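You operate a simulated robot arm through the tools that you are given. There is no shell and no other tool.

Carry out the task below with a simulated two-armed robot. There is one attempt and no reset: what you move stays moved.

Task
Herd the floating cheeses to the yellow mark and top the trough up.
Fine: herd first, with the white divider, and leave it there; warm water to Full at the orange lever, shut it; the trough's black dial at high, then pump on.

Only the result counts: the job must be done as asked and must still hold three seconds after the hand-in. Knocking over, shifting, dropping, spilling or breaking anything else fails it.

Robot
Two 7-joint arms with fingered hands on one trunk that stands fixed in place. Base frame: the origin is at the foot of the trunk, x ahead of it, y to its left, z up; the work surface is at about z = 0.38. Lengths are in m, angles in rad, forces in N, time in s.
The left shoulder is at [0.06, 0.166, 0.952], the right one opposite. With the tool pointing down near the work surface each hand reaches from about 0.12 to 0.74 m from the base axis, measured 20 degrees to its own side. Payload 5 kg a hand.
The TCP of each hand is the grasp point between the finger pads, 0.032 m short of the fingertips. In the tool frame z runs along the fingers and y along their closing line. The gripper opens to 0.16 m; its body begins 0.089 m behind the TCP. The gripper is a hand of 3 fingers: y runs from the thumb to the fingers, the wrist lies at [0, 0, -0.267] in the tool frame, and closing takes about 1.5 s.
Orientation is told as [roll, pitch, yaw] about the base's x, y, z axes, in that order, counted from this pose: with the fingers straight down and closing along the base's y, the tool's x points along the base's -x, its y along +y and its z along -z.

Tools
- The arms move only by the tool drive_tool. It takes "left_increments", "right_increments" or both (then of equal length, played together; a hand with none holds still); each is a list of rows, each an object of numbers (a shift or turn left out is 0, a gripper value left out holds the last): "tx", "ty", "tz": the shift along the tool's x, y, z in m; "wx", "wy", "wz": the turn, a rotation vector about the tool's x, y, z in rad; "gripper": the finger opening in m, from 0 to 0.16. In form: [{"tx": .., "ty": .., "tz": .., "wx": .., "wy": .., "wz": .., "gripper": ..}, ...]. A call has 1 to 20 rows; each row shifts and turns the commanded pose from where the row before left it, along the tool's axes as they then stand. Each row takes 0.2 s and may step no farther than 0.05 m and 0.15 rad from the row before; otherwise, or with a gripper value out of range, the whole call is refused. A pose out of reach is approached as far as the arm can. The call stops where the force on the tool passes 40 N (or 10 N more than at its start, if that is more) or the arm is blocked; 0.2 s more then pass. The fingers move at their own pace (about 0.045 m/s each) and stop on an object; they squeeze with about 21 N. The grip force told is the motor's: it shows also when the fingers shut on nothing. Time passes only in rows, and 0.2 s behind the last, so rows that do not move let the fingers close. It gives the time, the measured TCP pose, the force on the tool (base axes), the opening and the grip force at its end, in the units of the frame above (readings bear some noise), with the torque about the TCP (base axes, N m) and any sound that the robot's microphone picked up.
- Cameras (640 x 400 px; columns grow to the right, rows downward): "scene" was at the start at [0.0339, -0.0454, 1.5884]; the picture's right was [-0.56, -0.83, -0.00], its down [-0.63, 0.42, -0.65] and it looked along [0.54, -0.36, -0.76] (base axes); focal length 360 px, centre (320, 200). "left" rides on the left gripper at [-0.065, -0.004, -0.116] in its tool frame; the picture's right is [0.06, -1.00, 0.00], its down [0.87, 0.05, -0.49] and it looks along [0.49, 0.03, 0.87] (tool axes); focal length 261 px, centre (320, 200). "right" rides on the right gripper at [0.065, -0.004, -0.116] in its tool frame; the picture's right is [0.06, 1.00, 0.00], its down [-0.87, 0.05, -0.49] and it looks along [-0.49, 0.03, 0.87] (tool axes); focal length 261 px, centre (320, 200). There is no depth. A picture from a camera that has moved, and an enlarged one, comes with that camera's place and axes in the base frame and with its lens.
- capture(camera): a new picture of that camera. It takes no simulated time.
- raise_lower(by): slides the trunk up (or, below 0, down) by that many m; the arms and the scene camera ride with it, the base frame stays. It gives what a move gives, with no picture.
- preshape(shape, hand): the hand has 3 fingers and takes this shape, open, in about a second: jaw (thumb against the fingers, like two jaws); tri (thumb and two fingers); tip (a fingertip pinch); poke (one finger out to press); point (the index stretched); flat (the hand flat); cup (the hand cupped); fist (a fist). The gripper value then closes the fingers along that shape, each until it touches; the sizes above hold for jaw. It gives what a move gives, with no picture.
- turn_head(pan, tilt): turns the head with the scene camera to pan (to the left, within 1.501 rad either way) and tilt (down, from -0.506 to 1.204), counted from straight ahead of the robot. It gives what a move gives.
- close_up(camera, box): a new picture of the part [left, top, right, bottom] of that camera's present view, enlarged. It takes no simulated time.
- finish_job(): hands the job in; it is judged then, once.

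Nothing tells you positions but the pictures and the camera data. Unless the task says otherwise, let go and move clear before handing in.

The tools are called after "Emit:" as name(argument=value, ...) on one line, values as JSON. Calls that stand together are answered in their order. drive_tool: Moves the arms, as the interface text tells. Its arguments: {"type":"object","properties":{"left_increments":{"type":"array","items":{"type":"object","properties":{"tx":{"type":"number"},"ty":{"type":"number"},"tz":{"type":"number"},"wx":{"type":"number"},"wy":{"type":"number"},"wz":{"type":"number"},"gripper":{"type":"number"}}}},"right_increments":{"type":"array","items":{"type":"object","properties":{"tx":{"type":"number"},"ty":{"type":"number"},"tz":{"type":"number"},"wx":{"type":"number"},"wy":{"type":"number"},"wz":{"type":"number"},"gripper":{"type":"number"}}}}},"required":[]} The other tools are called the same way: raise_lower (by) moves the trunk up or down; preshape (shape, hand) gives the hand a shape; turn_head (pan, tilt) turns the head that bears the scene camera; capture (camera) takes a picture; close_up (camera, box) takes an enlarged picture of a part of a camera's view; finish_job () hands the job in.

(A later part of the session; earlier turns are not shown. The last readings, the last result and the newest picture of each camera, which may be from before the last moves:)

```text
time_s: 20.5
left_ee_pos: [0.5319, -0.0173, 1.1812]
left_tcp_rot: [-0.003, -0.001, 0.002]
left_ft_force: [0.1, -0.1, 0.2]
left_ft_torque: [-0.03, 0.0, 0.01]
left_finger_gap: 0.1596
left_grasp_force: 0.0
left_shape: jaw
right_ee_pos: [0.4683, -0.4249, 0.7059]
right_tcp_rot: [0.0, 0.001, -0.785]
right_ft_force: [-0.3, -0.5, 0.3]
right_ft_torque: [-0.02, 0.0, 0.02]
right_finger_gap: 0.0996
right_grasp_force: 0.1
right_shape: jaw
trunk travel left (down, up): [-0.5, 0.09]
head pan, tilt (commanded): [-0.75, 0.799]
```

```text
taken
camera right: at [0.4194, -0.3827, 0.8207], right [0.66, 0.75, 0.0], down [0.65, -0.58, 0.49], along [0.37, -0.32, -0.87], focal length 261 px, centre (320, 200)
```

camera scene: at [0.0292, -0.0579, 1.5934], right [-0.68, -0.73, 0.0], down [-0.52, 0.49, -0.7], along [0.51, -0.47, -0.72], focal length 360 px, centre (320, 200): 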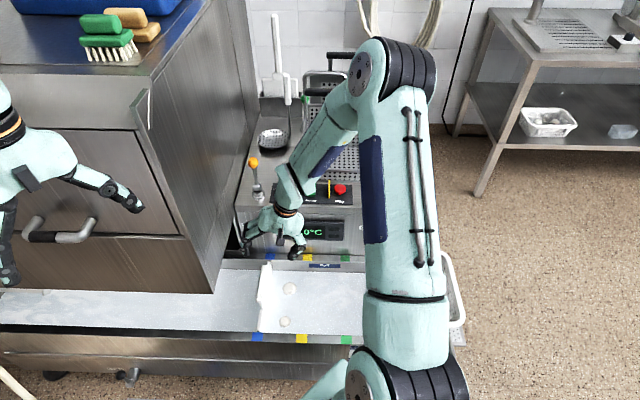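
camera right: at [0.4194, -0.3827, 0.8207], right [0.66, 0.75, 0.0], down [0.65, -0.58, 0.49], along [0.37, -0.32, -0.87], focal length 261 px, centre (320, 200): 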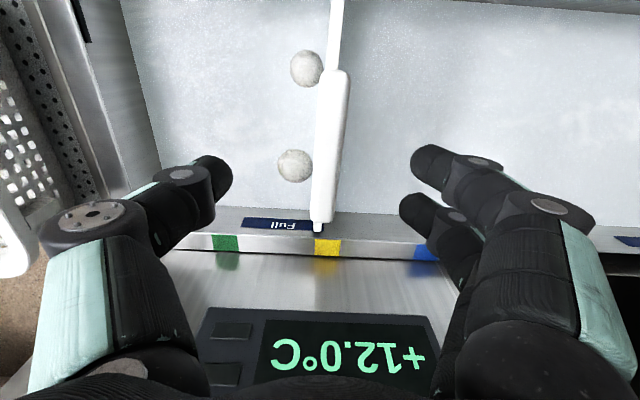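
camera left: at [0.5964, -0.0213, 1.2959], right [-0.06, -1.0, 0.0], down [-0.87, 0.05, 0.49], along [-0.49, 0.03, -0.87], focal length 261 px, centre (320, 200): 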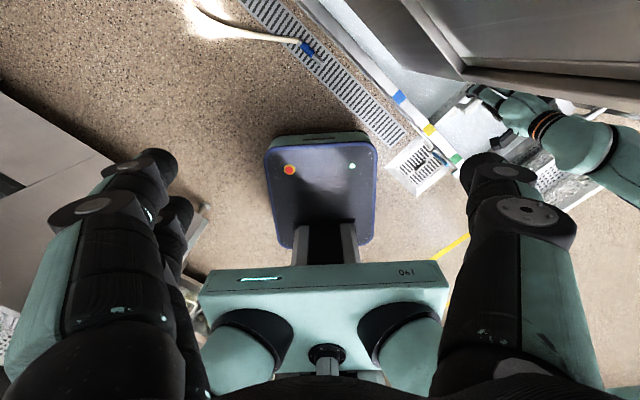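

Emit:
drive_tool(right_increments=[{"ty": 0.006}, {"tz": 0.02}, {"tz": 0.02}, {"tz": 0.02}, {"tz": 0.022}])

Emit:
capture(camera="right")

Emit:
close_up(camera="scene", box=[230, 235, 390, 345])

```text
time_s: 21.7
left_ee_pos: [0.5322, -0.0169, 1.181]
left_tcp_rot: [-0.002, 0.001, 0.001]
left_ft_force: [-0.2, 0.3, -0.3]
left_ft_torque: [-0.01, 0.02, -0.01]
left_finger_gap: 0.1598
left_grasp_force: 0.1
left_shape: jaw
right_ee_pos: [0.473, -0.4196, 0.6236]
right_tcp_rot: [0.0, 0.0, -0.786]
right_ft_force: [-0.1, 0.3, -0.2]
right_ft_torque: [0.0, -0.01, 0.0]
right_finger_gap: 0.0995
right_grasp_force: 0.0
right_shape: jaw
trunk travel left (down, up): [-0.5, 0.09]
head pan, tilt (commanded): [-0.75, 0.799]
```

```text
taken
camera right: at [0.4231, -0.3774, 0.7373], right [0.66, 0.75, 0.0], down [0.65, -0.58, 0.49], along [0.37, -0.33, -0.87], focal length 261 px, centre (320, 200)
```

right: 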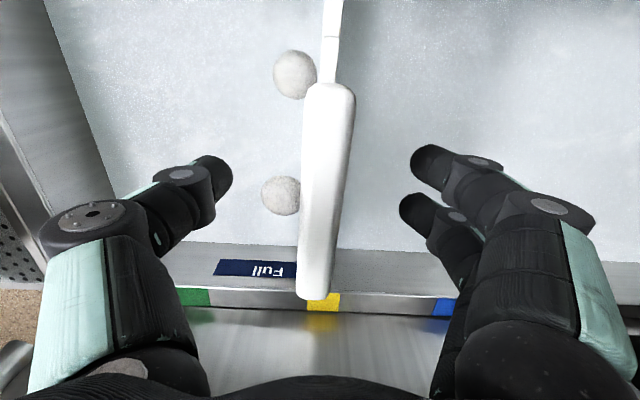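

```text
3.64 times, centred on (310, 290) of scene
camera zoom: at [0.0289, -0.0573, 1.5934], right [-0.68, -0.73, 0.0], down [-0.52, 0.49, -0.7], along [0.51, -0.48, -0.72], focal length 1309 px, centre (356, -127)
```

zoom: 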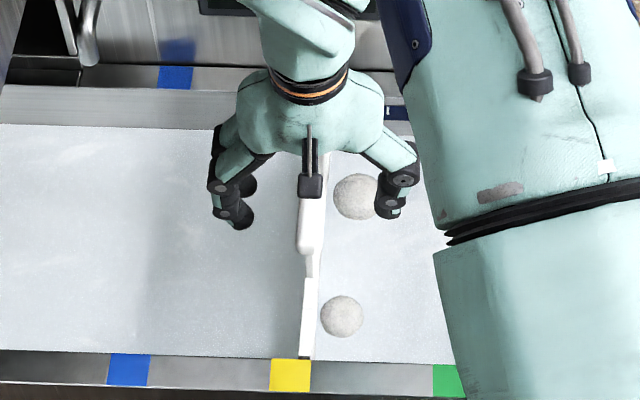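

The handle is centred between the fingers and reads about 10 mm past the mark. I'll grip it, shift 10 mm upstream, and look.

Emit:
drive_tool(right_increments=[{"gripper": 0.0}, {}, {}, {}, {}, {}, {}, {}])

Emit:
capture(camera="right")

Emit:
close_up(camera="scene", box=[230, 235, 390, 345])

```text
time_s: 23.5
left_ee_pos: [0.5323, -0.0176, 1.1805]
left_tcp_rot: [-0.001, 0.0, 0.001]
left_ft_force: [0.1, -0.4, 0.4]
left_ft_torque: [0.01, -0.02, -0.04]
left_finger_gap: 0.16
left_grasp_force: 0.0
left_shape: jaw
right_ee_pos: [0.4721, -0.4189, 0.6215]
right_tcp_rot: [0.001, 0.0, -0.786]
right_ft_force: [0.5, -0.1, 0.0]
right_ft_torque: [-0.03, 0.08, 0.0]
right_finger_gap: 0.0117
right_grasp_force: 20.8
right_shape: jaw
trunk travel left (down, up): [-0.5, 0.09]
head pan, tilt (commanded): [-0.75, 0.799]
```

```text
taken
camera right: at [0.4228, -0.3773, 0.7375], right [0.66, 0.75, 0.0], down [0.65, -0.58, 0.49], along [0.37, -0.32, -0.87], focal length 261 px, centre (320, 200)
```

right: 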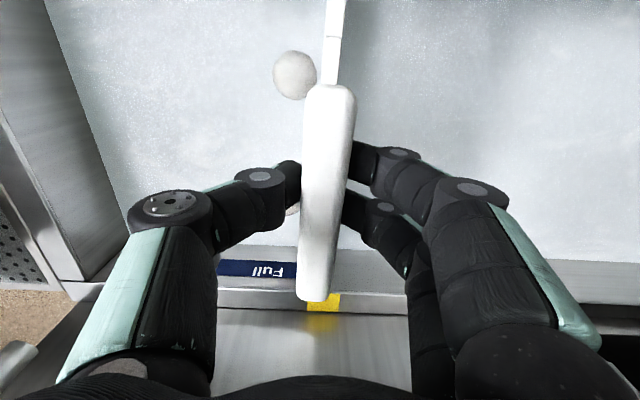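

```text
3.64 times, centred on (310, 290) of scene
camera zoom: at [0.0289, -0.0575, 1.5933], right [-0.68, -0.73, 0.0], down [-0.52, 0.49, -0.7], along [0.51, -0.48, -0.72], focal length 1309 px, centre (356, -127)
```

zoom: 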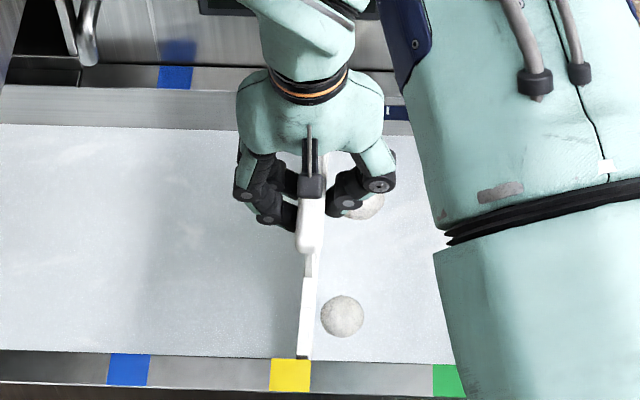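

Emit:
drive_tool(right_increments=[{"ty": 0.003}, {"ty": 0.003}, {"ty": 0.003}, {}])

Emit:
capture(camera="right")

Emit:
close_up(camera="scene", box=[230, 235, 390, 345])

```text
time_s: 24.5
left_ee_pos: [0.5326, -0.016, 1.1804]
left_tcp_rot: [-0.001, 0.0, 0.001]
left_ft_force: [1.1, 0.1, -0.9]
left_ft_torque: [-0.01, -0.02, -0.01]
left_finger_gap: 0.1599
left_grasp_force: 0.0
left_shape: jaw
right_ee_pos: [0.4773, -0.4122, 0.6243]
right_tcp_rot: [0.0, -0.001, -0.786]
right_ft_force: [0.1, -0.4, -4.9]
right_ft_torque: [-0.01, 0.02, -0.02]
right_finger_gap: 0.0115
right_grasp_force: 21.2
right_shape: jaw
trunk travel left (down, up): [-0.5, 0.09]
head pan, tilt (commanded): [-0.75, 0.799]
```

```text
taken
camera right: at [0.4289, -0.371, 0.7385], right [0.66, 0.75, 0.0], down [0.65, -0.58, 0.49], along [0.37, -0.32, -0.87], focal length 261 px, centre (320, 200)
```

right: 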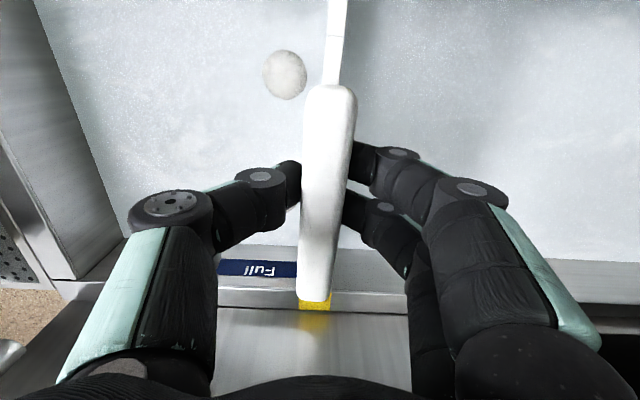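

```text
3.64 times, centred on (310, 290) of scene
camera zoom: at [0.0289, -0.0575, 1.5934], right [-0.68, -0.73, 0.0], down [-0.52, 0.49, -0.7], along [0.51, -0.47, -0.72], focal length 1309 px, centre (356, -127)
```

zoom: 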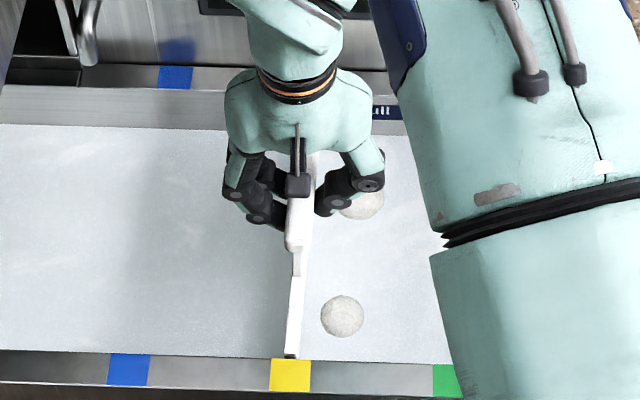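

The near end now lines up with the yellow mark centre. I'll release with the hand upright.

Emit:
drive_tool(right_increments=[{"gripper": 0.02}, {"gripper": 0.04}, {"gripper": 0.1}, {}, {}, {}, {}])

Emit:
capture(camera="right")

Emit:
close_up(camera="scene", box=[230, 235, 390, 345])

```text
time_s: 26.1
left_ee_pos: [0.5319, -0.0168, 1.1806]
left_tcp_rot: [-0.001, 0.0, 0.001]
left_ft_force: [-0.4, 0.5, -0.4]
left_ft_torque: [0.03, -0.01, -0.02]
left_finger_gap: 0.1596
left_grasp_force: 0.0
left_shape: jaw
right_ee_pos: [0.4785, -0.4129, 0.624]
right_tcp_rot: [0.0, 0.001, -0.784]
right_ft_force: [0.1, -0.8, -0.7]
right_ft_torque: [-0.02, 0.01, 0.02]
right_finger_gap: 0.0994
right_grasp_force: 0.0
right_shape: jaw
trunk travel left (down, up): [-0.5, 0.09]
head pan, tilt (commanded): [-0.75, 0.799]
```

```text
taken
camera right: at [0.4287, -0.371, 0.7386], right [0.66, 0.75, 0.0], down [0.65, -0.58, 0.49], along [0.37, -0.33, -0.87], focal length 261 px, centre (320, 200)
```

right: 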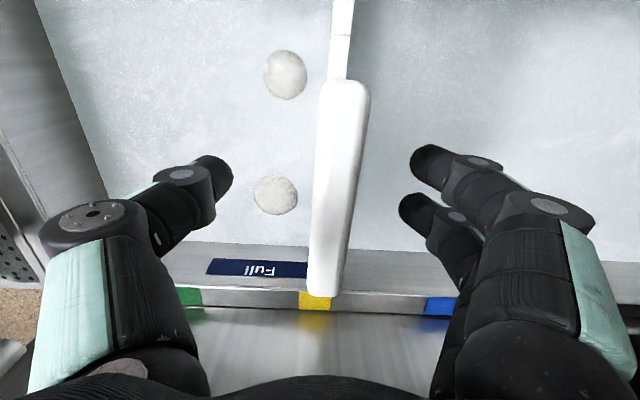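

```text
3.64 times, centred on (310, 290) of scene
camera zoom: at [0.0286, -0.0572, 1.5934], right [-0.68, -0.73, 0.0], down [-0.52, 0.49, -0.7], along [0.51, -0.48, -0.72], focal length 1309 px, centre (356, -127)
```

zoom: 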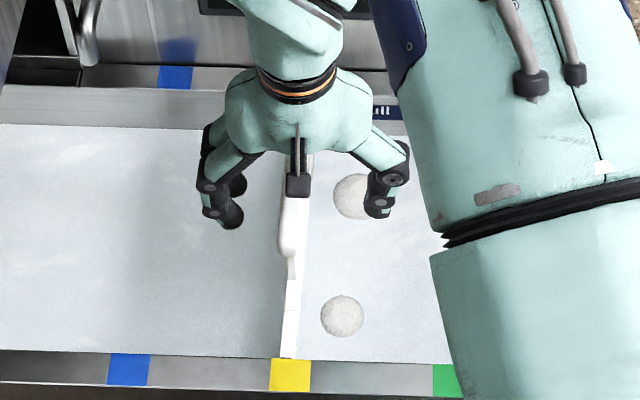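

The divider now stands within about 4 mm of the yellow mark with both cheeses downstream of it. I'll lift straight out and check.

Emit:
drive_tool(right_increments=[{"tz": -0.02}, {"tz": -0.03}, {"tz": -0.04}, {"tz": -0.05}, {"tz": -0.05}, {"tz": -0.05}, {"tz": -0.05}, {"tz": -0.05}, {"tz": -0.05}])

Emit:
capture(camera="right")

Emit:
close_up(camera="scene", box=[230, 235, 390, 345])

Emit:
capture(camera="scene")

```text
time_s: 28.1
left_ee_pos: [0.5303, -0.0171, 1.1828]
left_tcp_rot: [-0.002, 0.0, 0.003]
left_ft_force: [-0.1, 0.1, -1.1]
left_ft_torque: [-0.01, 0.0, -0.01]
left_finger_gap: 0.1601
left_grasp_force: 0.0
left_shape: jaw
right_ee_pos: [0.476, -0.4116, 1.0138]
right_tcp_rot: [0.0, 0.0, -0.787]
right_ft_force: [-0.1, -0.4, 0.6]
right_ft_torque: [0.0, -0.01, -0.02]
right_finger_gap: 0.0996
right_grasp_force: 0.0
right_shape: jaw
trunk travel left (down, up): [-0.5, 0.09]
head pan, tilt (commanded): [-0.75, 0.799]
```

```text
taken
camera right: at [0.4259, -0.3689, 1.1282], right [0.66, 0.75, 0.0], down [0.65, -0.58, 0.49], along [0.37, -0.32, -0.87], focal length 261 px, centre (320, 200)
```

right: 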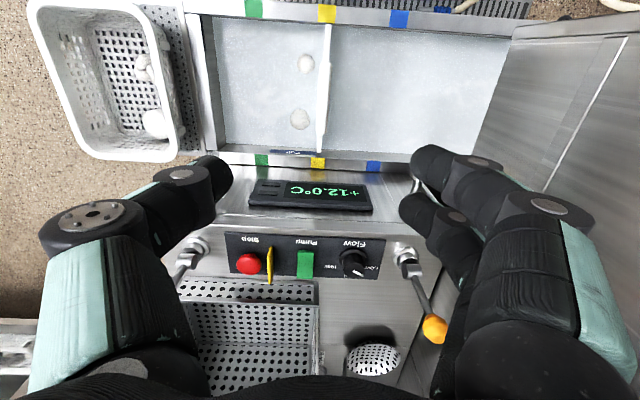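

```text
3.64 times, centred on (310, 290) of scene
camera zoom: at [0.0278, -0.0567, 1.5934], right [-0.68, -0.73, 0.0], down [-0.52, 0.49, -0.7], along [0.51, -0.48, -0.72], focal length 1309 px, centre (356, -127)
```

zoom: 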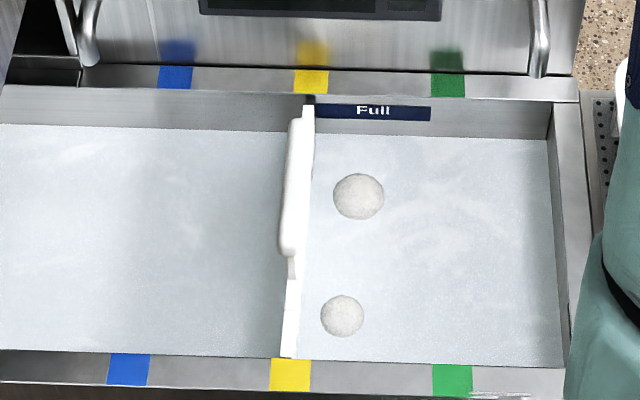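

```text
taken
camera scene: at [0.0278, -0.0567, 1.5934], right [-0.68, -0.73, 0.0], down [-0.52, 0.49, -0.7], along [0.51, -0.48, -0.72], focal length 360 px, centre (320, 200)
```

scene: 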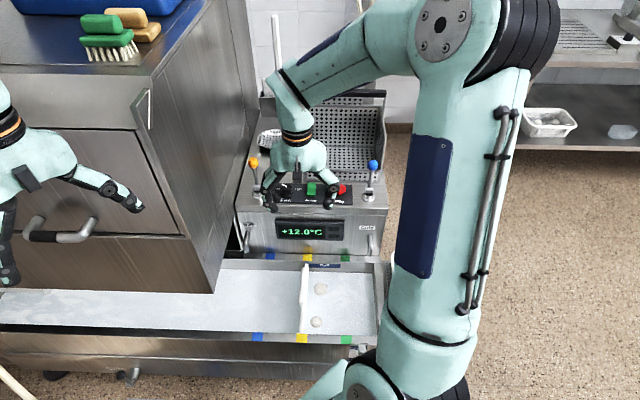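

The divider stands on the yellow mark. Next is the orange lever, so I'll look closely at its base to learn which way it swings.

Emit:
close_up(camera="scene", box=[235, 145, 285, 215])

Emit:
close_up(camera="right", box=[370, 220, 470, 360])

Emit:
close_up(camera="scene", box=[345, 145, 395, 215])

Emit:
close_up(camera="right", box=[200, 130, 460, 300])

```text
5.71 times, centred on (260, 180) of scene
camera zoom: at [0.0278, -0.0567, 1.5934], right [-0.68, -0.73, 0.0], down [-0.52, 0.49, -0.7], along [0.51, -0.48, -0.72], focal length 2057 px, centre (663, 314)
```

zoom: 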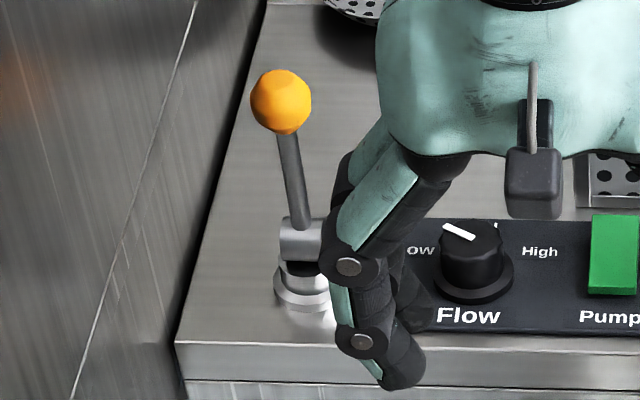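

```text
2.86 times, centred on (420, 290) of right
camera zoom: at [0.4259, -0.3689, 1.1282], right [0.66, 0.75, 0.0], down [0.65, -0.58, 0.49], along [0.37, -0.32, -0.87], focal length 745 px, centre (34, -57)
```

zoom: 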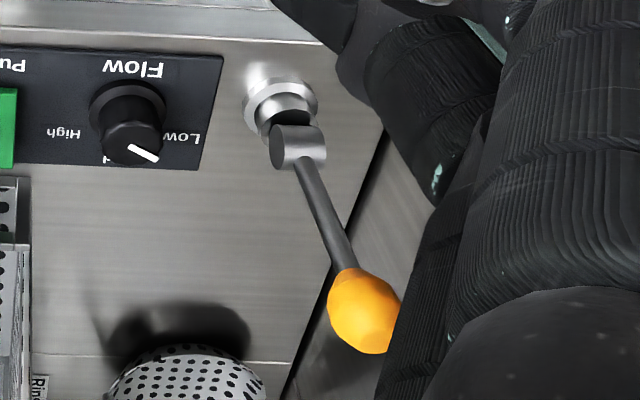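

```text
5.71 times, centred on (370, 180) of scene
camera zoom: at [0.0278, -0.0567, 1.5934], right [-0.68, -0.73, 0.0], down [-0.52, 0.49, -0.7], along [0.51, -0.48, -0.72], focal length 2057 px, centre (34, 314)
```

zoom: 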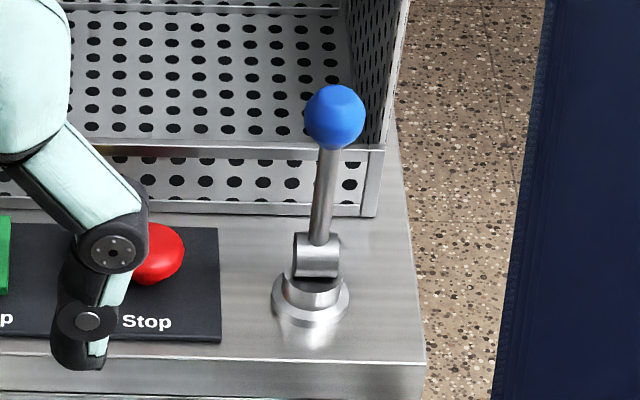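

```text
2.35 times, centred on (330, 215) of right
camera zoom: at [0.4259, -0.3689, 1.1282], right [0.66, 0.75, 0.0], down [0.65, -0.58, 0.49], along [0.37, -0.32, -0.87], focal length 613 px, centre (296, 165)
```

zoom: 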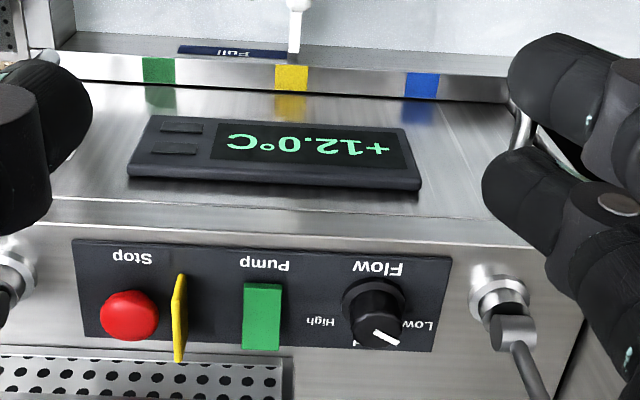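

The lever hinges along the trough axis, so it swings toward or away from the trough. There's also a small box with "Full/Low" plates by the near corner, which I'll look at along with the Full plate.

Emit:
close_up(camera="left", box=[370, 60, 500, 200])

Emit:
close_up(camera="scene", box=[335, 320, 395, 365])

Emit:
close_up(camera="scene", box=[290, 250, 360, 290])

```text
2.86 times, centred on (435, 130) of left
camera zoom: at [0.5956, -0.0203, 1.2964], right [-0.06, -1.0, 0.0], down [-0.87, 0.05, 0.49], along [-0.49, 0.03, -0.87], focal length 745 px, centre (-9, 400)
```

zoom: 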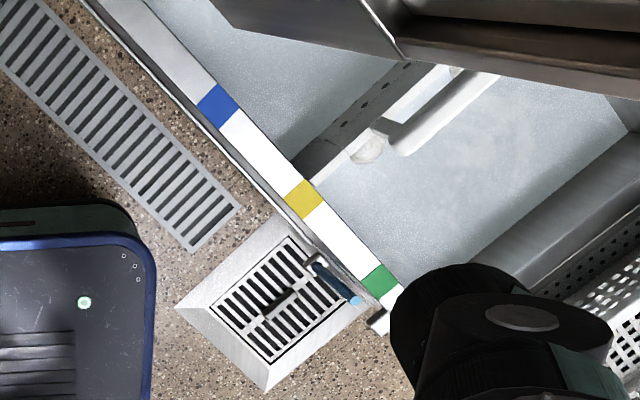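

```text
8.89 times, centred on (365, 342) of scene
camera zoom: at [0.0278, -0.0567, 1.5934], right [-0.68, -0.73, 0.0], down [-0.52, 0.49, -0.7], along [0.51, -0.48, -0.72], focal length 3200 px, centre (-80, -1067)
```

zoom: 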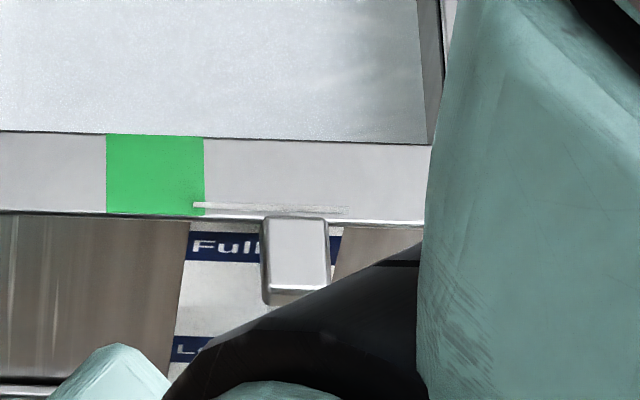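

```text
9.14 times, centred on (325, 270) of scene
camera zoom: at [0.0278, -0.0567, 1.5934], right [-0.68, -0.73, 0.0], down [-0.52, 0.49, -0.7], along [0.51, -0.48, -0.72], focal length 3292 px, centre (274, -440)
```

zoom: 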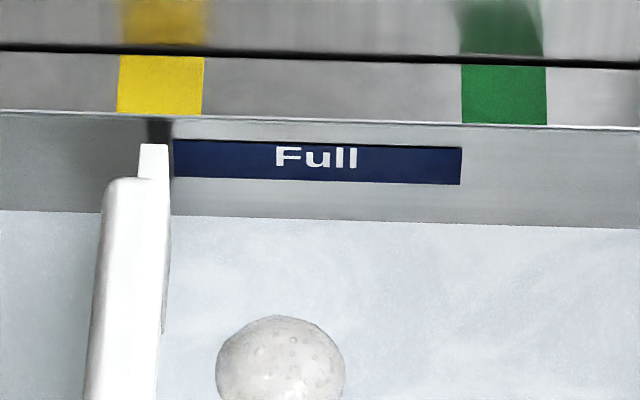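

The Full plate spans about 14–33 mm below the rim and the water is about 54 mm below it. I'll turn the right hand so it can straddle the orange ball from front and back while staying clear of the cabinet.

Emit:
drive_tool(right_increments=[{"wz": -0.143}, {"wz": -0.143}, {"wz": -0.143}, {"wz": -0.143}, {"wz": -0.143}, {"wz": -0.143}, {"wz": -0.143}, {"wz": -0.143}, {"wz": -0.143}, {"wz": -0.143}, {"wz": -0.143}])

Emit:
capture(camera="right")

Emit:
capture(camera="scene")

```text
time_s: 30.5
left_ee_pos: [0.5323, -0.0165, 1.1809]
left_tcp_rot: [-0.002, 0.0, 0.002]
left_ft_force: [0.1, 0.1, 0.0]
left_ft_torque: [-0.01, -0.02, -0.01]
left_finger_gap: 0.1598
left_grasp_force: 0.0
left_shape: jaw
right_ee_pos: [0.4783, -0.4143, 1.0146]
right_tcp_rot: [0.001, -0.001, 0.789]
right_ft_force: [-0.4, 0.0, 0.2]
right_ft_torque: [0.0, 0.04, 0.0]
right_finger_gap: 0.0995
right_grasp_force: 0.0
right_shape: jaw
trunk travel left (down, up): [-0.5, 0.09]
head pan, tilt (commanded): [-0.75, 0.799]
```

```text
taken
camera right: at [0.4346, -0.4639, 1.1292], right [-0.75, 0.66, 0.0], down [0.57, 0.65, 0.49], along [0.32, 0.37, -0.87], focal length 261 px, centre (320, 200)
```

right: 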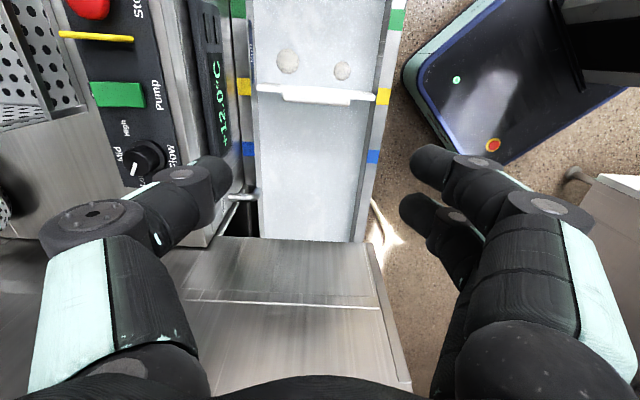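

```text
taken
camera scene: at [0.0286, -0.0571, 1.5934], right [-0.68, -0.73, 0.0], down [-0.52, 0.49, -0.7], along [0.51, -0.48, -0.72], focal length 360 px, centre (320, 200)
```

scene: 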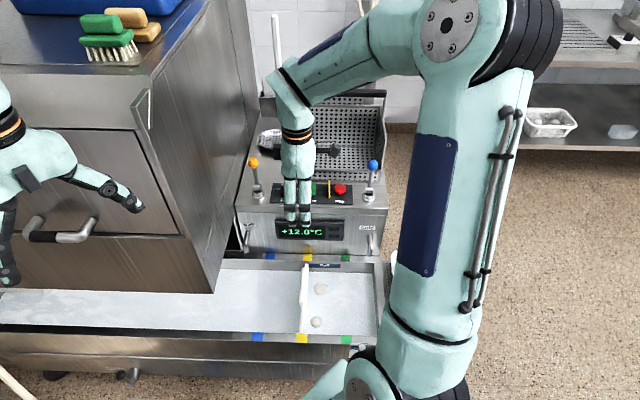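

Emit:
drive_tool(right_increments=[{"tx": -0.0134, "ty": -0.0297, "tz": -0.0113}, {"tx": -0.0134, "ty": -0.0297, "tz": -0.0113}, {"tx": -0.0134, "ty": -0.0297, "tz": -0.0113}, {"tx": -0.0134, "ty": -0.0297, "tz": -0.0113}, {"wx": 0.125}, {"wx": 0.125}, {"wx": 0.125}, {"wx": 0.125}, {"wy": -0.15}, {"wy": -0.15}, {"wy": -0.15}, {"wy": -0.15}])

Emit:
capture(camera="right")

Emit:
capture(camera="scene")

```text
time_s: 33.3
left_ee_pos: [0.5304, -0.0178, 1.1826]
left_tcp_rot: [0.0, 0.0, -0.001]
left_ft_force: [-0.5, -0.2, 0.0]
left_ft_torque: [-0.08, -0.06, 0.02]
left_finger_gap: 0.1598
left_grasp_force: 0.0
left_shape: jaw
right_ee_pos: [0.6331, -0.3493, 1.056]
right_tcp_rot: [-0.579, -0.477, 1.299]
right_ft_force: [-0.3, 0.4, 0.6]
right_ft_torque: [-0.03, 0.0, -0.04]
right_finger_gap: 0.0997
right_grasp_force: 0.0
right_shape: jaw
trunk travel left (down, up): [-0.5, 0.09]
head pan, tilt (commanded): [-0.75, 0.799]
stopped in row 12 (right hand): the arm was blocked; the commanded pose is now the measured one
```

```text
taken
camera right: at [0.5465, -0.4346, 1.1124], right [-0.75, 0.41, -0.51], down [-0.14, 0.66, 0.74], along [0.64, 0.63, -0.44], focal length 261 px, centre (320, 200)
```

right: 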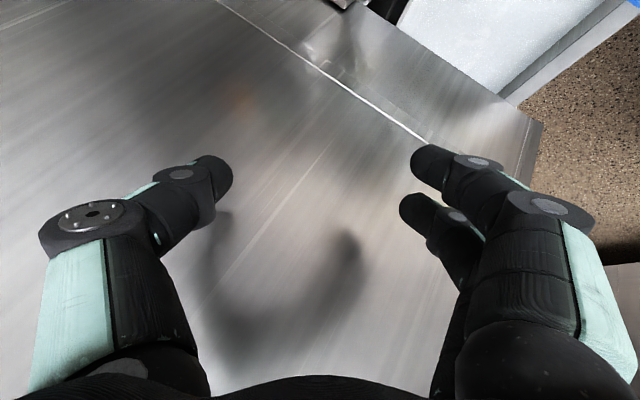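

```text
taken
camera scene: at [0.0265, -0.0559, 1.5936], right [-0.68, -0.73, 0.0], down [-0.52, 0.49, -0.7], along [0.51, -0.48, -0.72], focal length 360 px, centre (320, 200)
```

scene: 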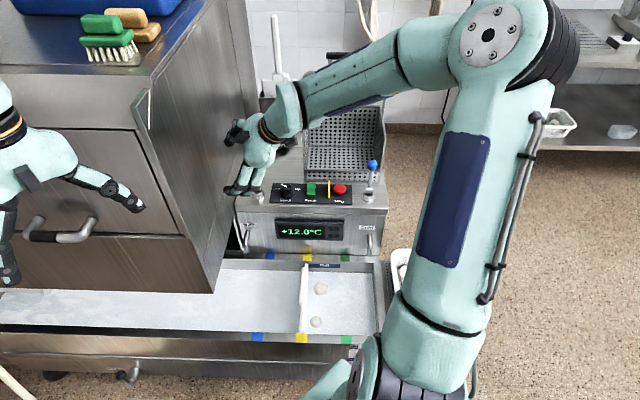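

The arm stopped short of that tilt and the hand drifted toward the cabinet, without touching it (forces are near zero). I'll back away downstream and undo part of the tilt.

Emit:
drive_tool(right_increments=[{"tx": 0.0193, "ty": -0.0034, "tz": -0.023}, {"tx": 0.0193, "ty": -0.0034, "tz": -0.023}, {"tx": 0.0193, "ty": -0.0034, "tz": -0.023}, {"wy": 0.12}, {"wy": 0.12}, {"wy": 0.12}])

Emit:
capture(camera="scene")

Emit:
capture(camera="right")

```text
time_s: 34.7
left_ee_pos: [0.5319, -0.0166, 1.1801]
left_tcp_rot: [-0.001, 0.003, -0.001]
left_ft_force: [0.3, 1.3, -0.2]
left_ft_torque: [-0.07, 0.08, 0.01]
left_finger_gap: 0.1598
left_grasp_force: 0.0
left_shape: jaw
right_ee_pos: [0.5844, -0.419, 1.0866]
right_tcp_rot: [-0.513, -0.166, 1.1]
right_ft_force: [0.3, -0.4, -0.3]
right_ft_torque: [0.01, -0.01, 0.02]
right_finger_gap: 0.0995
right_grasp_force: 0.0
right_shape: jaw
trunk travel left (down, up): [-0.5, 0.09]
head pan, tilt (commanded): [-0.75, 0.799]
```

```text
taken
camera scene: at [0.0296, -0.055, 1.5935], right [-0.68, -0.73, 0.0], down [-0.53, 0.49, -0.7], along [0.51, -0.48, -0.72], focal length 360 px, centre (320, 200)
```

scene: 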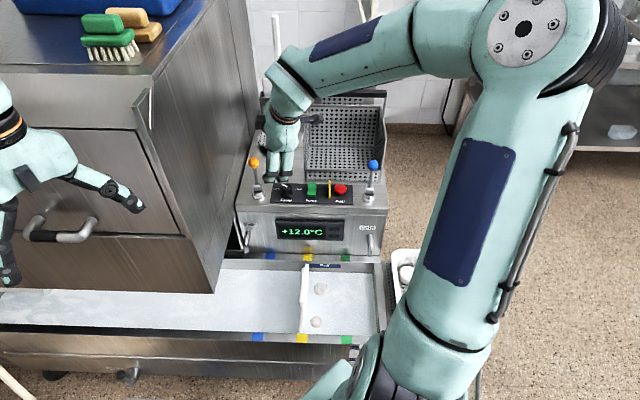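

```text
taken
camera right: at [0.4999, -0.4691, 1.1748], right [-0.77, 0.41, -0.49], down [0.1, 0.84, 0.54], along [0.64, 0.36, -0.68], focal length 261 px, centre (320, 200)
```

right: 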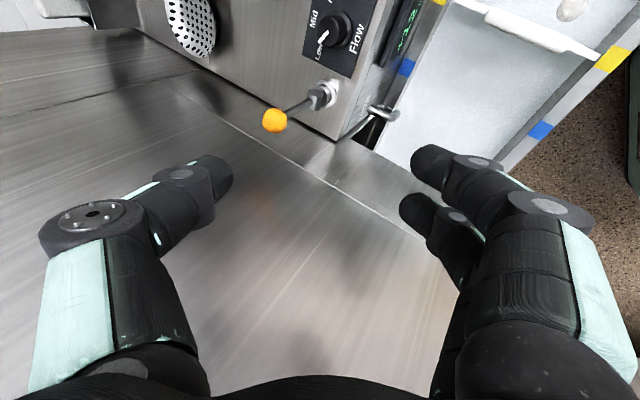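

The hand can reach from this orientation, and the predicted ball position matches the picture exactly. I'll shift sideways and approach the ball with the fingers partly closed.

Emit:
drive_tool(right_increments=[{"tx": -0.0045, "ty": -0.0275, "gripper": 0.07}, {"tx": -0.0045, "ty": -0.0275}, {"tz": 0.03}, {"tz": 0.03}, {"tz": 0.03}, {"tz": 0.03}, {"tz": 0.02}])

Emit:
capture(camera="right")

Emit:
capture(camera="scene")

```text
time_s: 36.3
left_ee_pos: [0.5322, -0.0179, 1.1804]
left_tcp_rot: [0.001, 0.002, -0.001]
left_ft_force: [-1.0, 0.7, -0.2]
left_ft_torque: [0.01, -0.01, 0.01]
left_finger_gap: 0.1598
left_grasp_force: 0.0
left_shape: jaw
right_ee_pos: [0.6995, -0.4515, 0.9906]
right_tcp_rot: [-0.513, -0.169, 1.101]
right_ft_force: [-0.3, -0.2, -0.2]
right_ft_torque: [0.01, 0.0, 0.0]
right_finger_gap: 0.0704
right_grasp_force: 0.1
right_shape: jaw
trunk travel left (down, up): [-0.5, 0.09]
head pan, tilt (commanded): [-0.75, 0.799]
```

```text
taken
camera right: at [0.6143, -0.5004, 1.0801], right [-0.77, 0.41, -0.49], down [0.1, 0.83, 0.54], along [0.64, 0.37, -0.68], focal length 261 px, centre (320, 200)
```

right: 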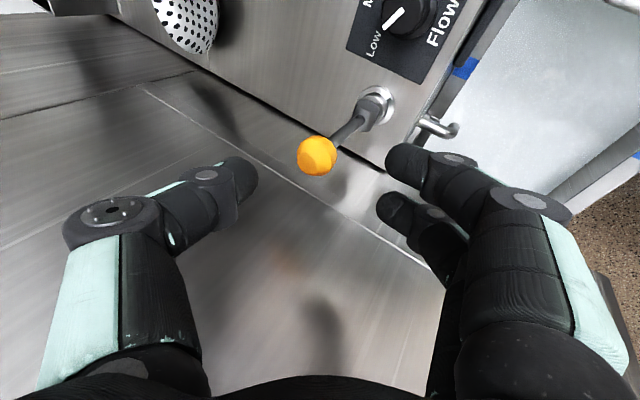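

```text
taken
camera scene: at [0.029, -0.0574, 1.5934], right [-0.68, -0.73, 0.0], down [-0.52, 0.49, -0.7], along [0.51, -0.48, -0.72], focal length 360 px, centre (320, 200)
```

scene: 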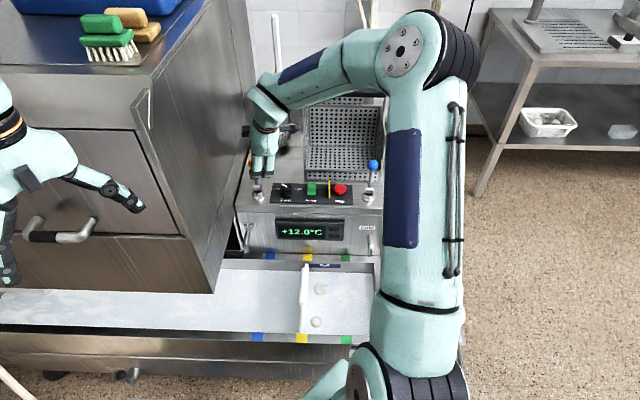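

Emit:
drive_tool(right_increments=[{"tz": 0.02}, {"tz": 0.02}, {"tz": 0.02}, {"tz": 0.01}])

Emit:
capture(camera="right")

Emit:
close_up(camera="scene", box=[220, 80, 340, 220])

```text
time_s: 37.3
left_ee_pos: [0.5311, -0.0185, 1.1803]
left_tcp_rot: [-0.002, 0.001, 0.0]
left_ft_force: [-0.5, -0.6, -0.7]
left_ft_torque: [0.01, 0.02, 0.02]
left_finger_gap: 0.1597
left_grasp_force: 0.1
left_shape: jaw
right_ee_pos: [0.7351, -0.458, 0.9322]
right_tcp_rot: [-0.514, -0.169, 1.102]
right_ft_force: [-0.6, 0.2, 0.0]
right_ft_torque: [0.0, -0.02, 0.0]
right_finger_gap: 0.0706
right_grasp_force: 0.0
right_shape: jaw
trunk travel left (down, up): [-0.5, 0.09]
head pan, tilt (commanded): [-0.75, 0.799]
```

```text
taken
camera right: at [0.6505, -0.5073, 1.0215], right [-0.77, 0.41, -0.49], down [0.1, 0.83, 0.54], along [0.64, 0.37, -0.68], focal length 261 px, centre (320, 200)
```

right: 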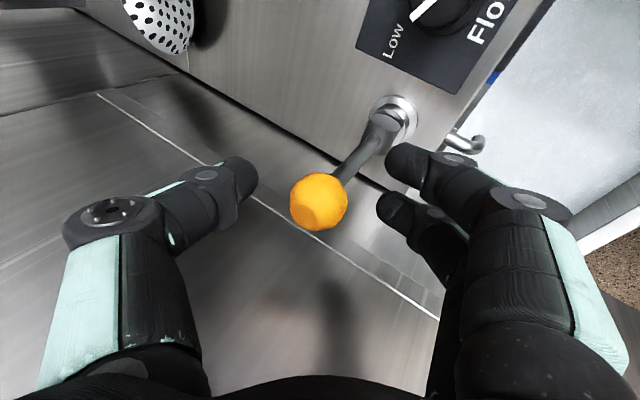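

```text
2.86 times, centred on (280, 150) of scene
camera zoom: at [0.0286, -0.0571, 1.5934], right [-0.68, -0.73, 0.0], down [-0.52, 0.49, -0.7], along [0.51, -0.48, -0.72], focal length 1029 px, centre (434, 343)
```

zoom: 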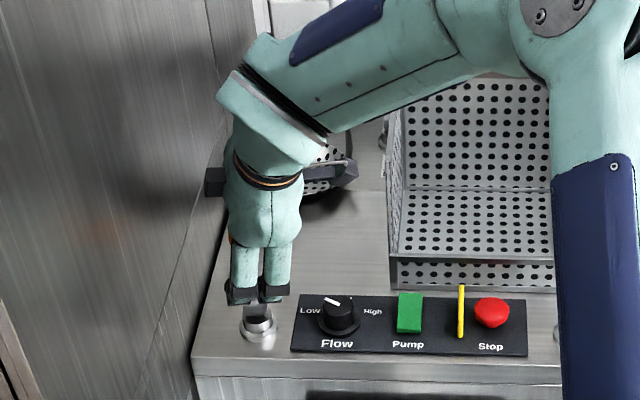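

The ball is centred exactly between the fingers. I'll close to a loose fit around it and pull it gently toward the trough to see whether that is the opening direction.

Emit:
drive_tool(right_increments=[{"gripper": 0.036}, {}, {}, {}, {"tx": -0.0015, "ty": 0.0043, "tz": -0.0021}, {"tx": -0.0015, "ty": 0.0043, "tz": -0.0021}, {"tx": -0.0015, "ty": 0.0043, "tz": -0.0021}, {"tx": -0.0015, "ty": 0.0043, "tz": -0.0021}])

Emit:
capture(camera="right")

Emit:
close_up(camera="scene", box=[220, 180, 400, 300])

```text
time_s: 39.1
left_ee_pos: [0.5316, -0.0188, 1.1795]
left_tcp_rot: [-0.001, 0.0, -0.001]
left_ft_force: [0.5, -0.1, -1.0]
left_ft_torque: [0.0, 0.01, 0.0]
left_finger_gap: 0.1599
left_grasp_force: 0.0
left_shape: jaw
right_ee_pos: [0.72, -0.4437, 0.9316]
right_tcp_rot: [-0.513, -0.169, 1.101]
right_ft_force: [0.6, -0.5, 0.6]
right_ft_torque: [-0.02, -0.01, 0.0]
right_finger_gap: 0.0372
right_grasp_force: 0.0
right_shape: jaw
trunk travel left (down, up): [-0.5, 0.09]
head pan, tilt (commanded): [-0.75, 0.799]
```

```text
taken
camera right: at [0.6349, -0.4925, 1.02], right [-0.77, 0.41, -0.49], down [0.1, 0.83, 0.54], along [0.64, 0.37, -0.68], focal length 261 px, centre (320, 200)
```

right: 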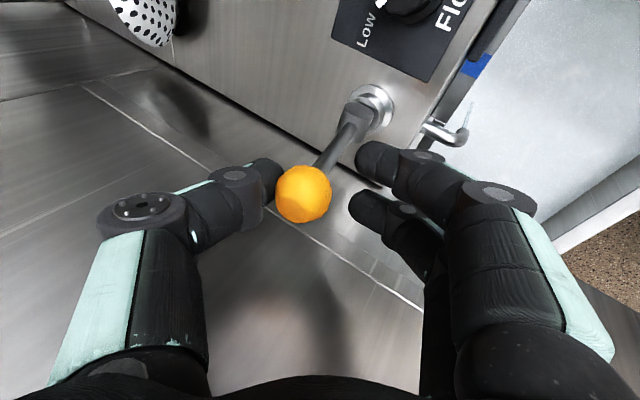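

```text
3.33 times, centred on (310, 240) of scene
camera zoom: at [0.0286, -0.0571, 1.5934], right [-0.68, -0.73, 0.0], down [-0.52, 0.49, -0.7], along [0.51, -0.48, -0.72], focal length 1200 px, centre (353, 67)
```

zoom: 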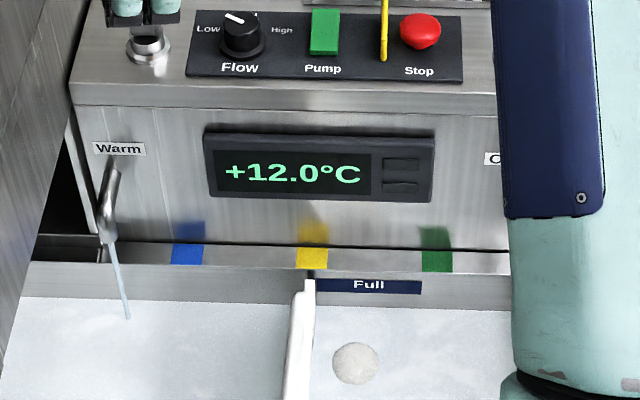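

Pulling toward the trough opens the valve, and a thin stream now runs from the Warm spout. I'll open it a bit more and measure how fast the level rises.

Emit:
drive_tool(right_increments=[{"tx": -0.0015, "ty": 0.0043, "tz": -0.0021}, {"tx": -0.0015, "ty": 0.0043, "tz": -0.0021}, {"tx": -0.0014, "ty": 0.0048, "tz": -0.0012}, {"tx": -0.0014, "ty": 0.0048, "tz": -0.0012}, {"tx": -0.0013, "ty": 0.0053, "tz": -0.0004}])

Emit:
close_up(camera="scene", box=[220, 180, 400, 300])

Emit:
close_up(camera="scene", box=[290, 250, 360, 290])

Emit:
capture(camera="right")

```text
time_s: 40.3
left_ee_pos: [0.5319, -0.0176, 1.1801]
left_tcp_rot: [-0.002, 0.0, -0.001]
left_ft_force: [0.0, 0.5, 1.2]
left_ft_torque: [0.01, 0.01, 0.02]
left_finger_gap: 0.1598
left_grasp_force: 0.0
left_shape: jaw
right_ee_pos: [0.7026, -0.4242, 0.9278]
right_tcp_rot: [-0.513, -0.169, 1.102]
right_ft_force: [0.7, -0.7, 0.8]
right_ft_torque: [-0.01, 0.02, 0.0]
right_finger_gap: 0.0369
right_grasp_force: 0.0
right_shape: jaw
trunk travel left (down, up): [-0.5, 0.09]
head pan, tilt (commanded): [-0.75, 0.799]
```

```text
3.33 times, centred on (310, 240) of scene
camera zoom: at [0.0285, -0.057, 1.5934], right [-0.68, -0.73, 0.0], down [-0.52, 0.49, -0.7], along [0.51, -0.48, -0.72], focal length 1200 px, centre (353, 67)
```

zoom: 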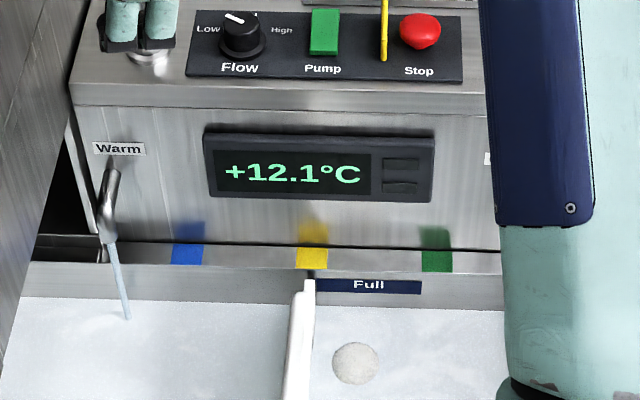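

```text
9.14 times, centred on (325, 270) of scene
camera zoom: at [0.0285, -0.057, 1.5934], right [-0.68, -0.73, 0.0], down [-0.52, 0.49, -0.7], along [0.51, -0.48, -0.72], focal length 3292 px, centre (274, -440)
```

zoom: 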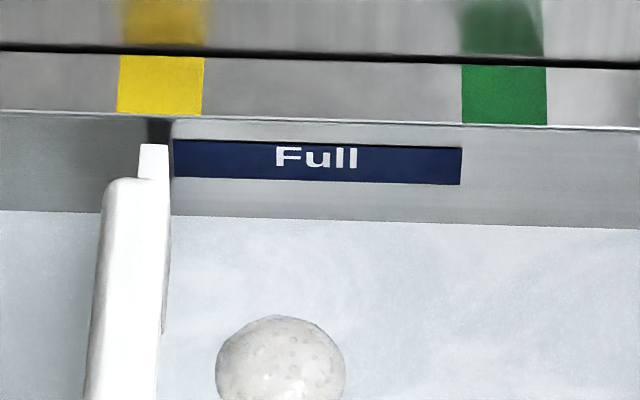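

```text
taken
camera right: at [0.6173, -0.4741, 1.017], right [-0.77, 0.41, -0.49], down [0.1, 0.83, 0.54], along [0.64, 0.37, -0.68], focal length 261 px, centre (320, 200)
```

right: 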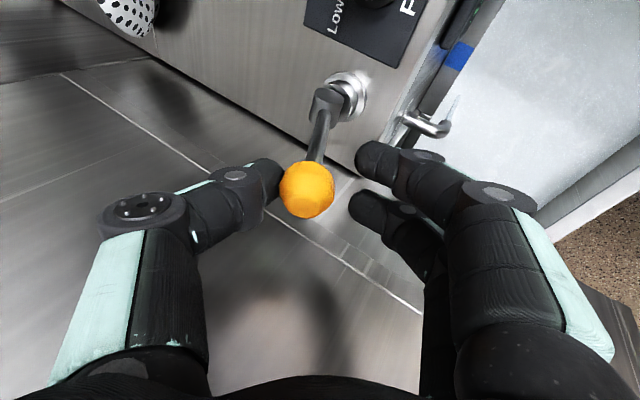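

Emit:
drive_tool(right_increments=[{}, {}, {}, {}, {}, {}, {}, {}, {}, {}, {}, {}, {}, {}])

Emit:
close_up(camera="scene", box=[290, 250, 360, 290])

Emit:
close_up(camera="scene", box=[220, 180, 400, 300])

```text
time_s: 43.3
left_ee_pos: [0.5321, -0.0169, 1.1819]
left_tcp_rot: [-0.002, 0.0, -0.001]
left_ft_force: [-0.1, 0.2, 0.0]
left_ft_torque: [0.01, 0.02, 0.03]
left_finger_gap: 0.1599
left_grasp_force: 0.0
left_shape: jaw
right_ee_pos: [0.7032, -0.4251, 0.9279]
right_tcp_rot: [-0.512, -0.171, 1.101]
right_ft_force: [0.2, -0.6, 0.0]
right_ft_torque: [-0.05, -0.03, 0.02]
right_finger_gap: 0.0366
right_grasp_force: 0.1
right_shape: jaw
trunk travel left (down, up): [-0.5, 0.09]
head pan, tilt (commanded): [-0.75, 0.799]
```

```text
9.14 times, centred on (325, 270) of scene
camera zoom: at [0.0286, -0.0572, 1.5934], right [-0.68, -0.73, 0.0], down [-0.52, 0.49, -0.7], along [0.51, -0.48, -0.72], focal length 3292 px, centre (274, -440)
```

zoom: 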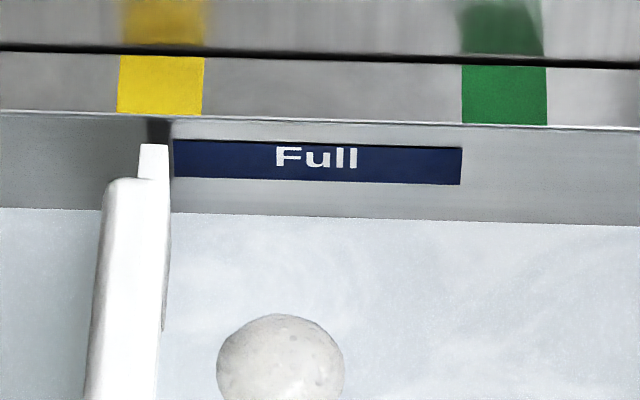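

```text
3.33 times, centred on (310, 240) of scene
camera zoom: at [0.0286, -0.0572, 1.5934], right [-0.68, -0.73, 0.0], down [-0.52, 0.49, -0.7], along [0.51, -0.48, -0.72], focal length 1200 px, centre (353, 67)
```

zoom: 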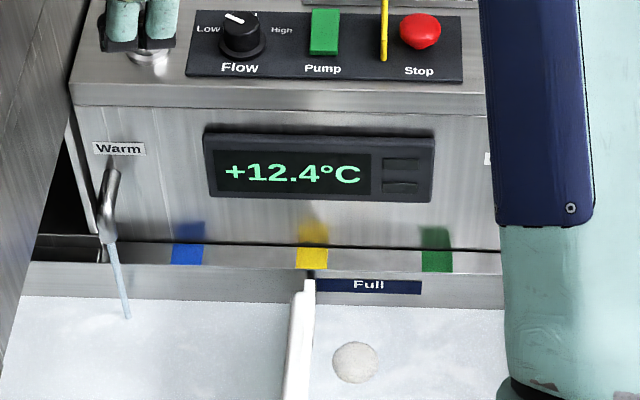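

The level rises about 0.45 mm/s, so reaching Full would take over a minute. I'll open the lever further to speed this up.

Emit:
drive_tool(right_increments=[{"tx": -0.0011, "ty": 0.0068, "tz": 0.001}, {"tx": -0.0011, "ty": 0.0068, "tz": 0.001}, {"tx": -0.0011, "ty": 0.0068, "tz": 0.001}, {"tx": -0.0011, "ty": 0.0068, "tz": 0.001}, {"tx": -0.0011, "ty": 0.0068, "tz": 0.001}])

Emit:
capture(camera="right")

Emit:
close_up(camera="scene", box=[220, 180, 400, 300])

```text
time_s: 44.5
left_ee_pos: [0.5314, -0.0185, 1.1807]
left_tcp_rot: [-0.002, 0.0, 0.0]
left_ft_force: [-0.5, -0.2, -0.6]
left_ft_torque: [-0.05, -0.02, 0.01]
left_finger_gap: 0.1599
left_grasp_force: 0.0
left_shape: jaw
right_ee_pos: [0.6836, -0.4054, 0.9078]
right_tcp_rot: [-0.513, -0.17, 1.101]
right_ft_force: [0.6, -0.5, -0.2]
right_ft_torque: [0.03, -0.01, -0.03]
right_finger_gap: 0.0366
right_grasp_force: 0.0
right_shape: jaw
trunk travel left (down, up): [-0.5, 0.09]
head pan, tilt (commanded): [-0.75, 0.799]
```

```text
taken
camera right: at [0.5986, -0.4539, 0.9964], right [-0.77, 0.41, -0.49], down [0.1, 0.83, 0.54], along [0.64, 0.37, -0.68], focal length 261 px, centre (320, 200)
```

right: 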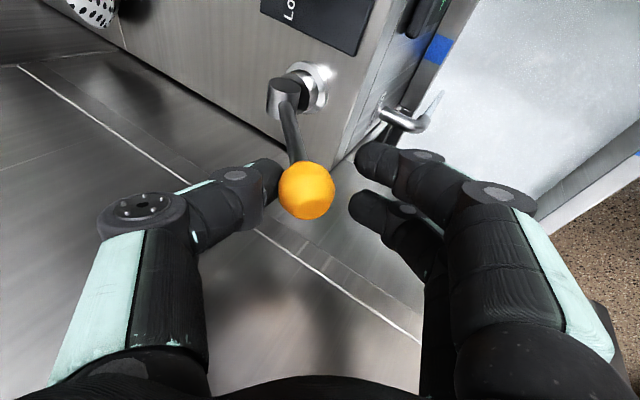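

```text
3.33 times, centred on (310, 240) of scene
camera zoom: at [0.0286, -0.0571, 1.5934], right [-0.68, -0.73, 0.0], down [-0.52, 0.49, -0.7], along [0.51, -0.48, -0.72], focal length 1200 px, centre (353, 67)
```

zoom: 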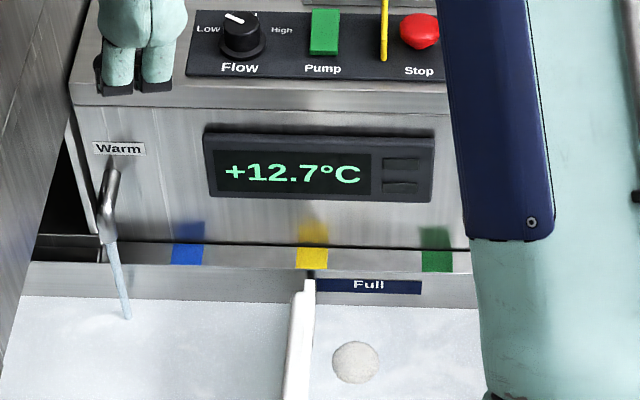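

Emit:
drive_tool(right_increments=[{}, {}, {}, {}, {}, {}, {}, {}, {}, {}, {}, {}, {}, {}, {}, {}, {}, {}, {}, {}])

Emit:
close_up(camera="scene", box=[290, 250, 360, 290])

Emit:
close_up(camera="scene", box=[220, 180, 400, 300])

```text
time_s: 48.7
left_ee_pos: [0.5321, -0.0185, 1.1792]
left_tcp_rot: [0.0, 0.0, 0.001]
left_ft_force: [0.4, 0.2, -0.2]
left_ft_torque: [0.0, -0.02, 0.02]
left_finger_gap: 0.1599
left_grasp_force: 0.2
left_shape: jaw
right_ee_pos: [0.6839, -0.4056, 0.9095]
right_tcp_rot: [-0.513, -0.169, 1.101]
right_ft_force: [0.3, -0.2, -0.7]
right_ft_torque: [0.01, 0.02, -0.01]
right_finger_gap: 0.0366
right_grasp_force: 0.0
right_shape: jaw
trunk travel left (down, up): [-0.5, 0.09]
head pan, tilt (commanded): [-0.75, 0.799]
```

```text
9.14 times, centred on (325, 270) of scene
camera zoom: at [0.0286, -0.0572, 1.5934], right [-0.68, -0.73, 0.0], down [-0.52, 0.49, -0.7], along [0.51, -0.48, -0.72], focal length 3292 px, centre (274, -440)
```

zoom: 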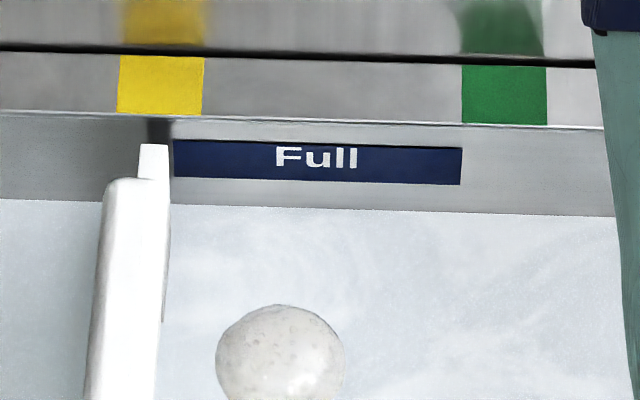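

```text
3.33 times, centred on (310, 240) of scene
camera zoom: at [0.0286, -0.0572, 1.5934], right [-0.68, -0.73, 0.0], down [-0.52, 0.49, -0.7], along [0.51, -0.48, -0.72], focal length 1200 px, centre (353, 67)
```

zoom: 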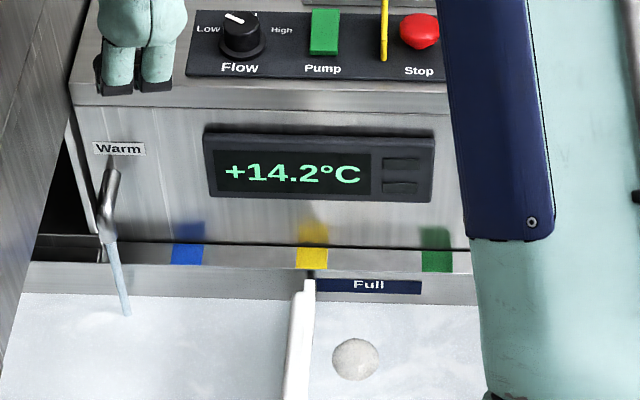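

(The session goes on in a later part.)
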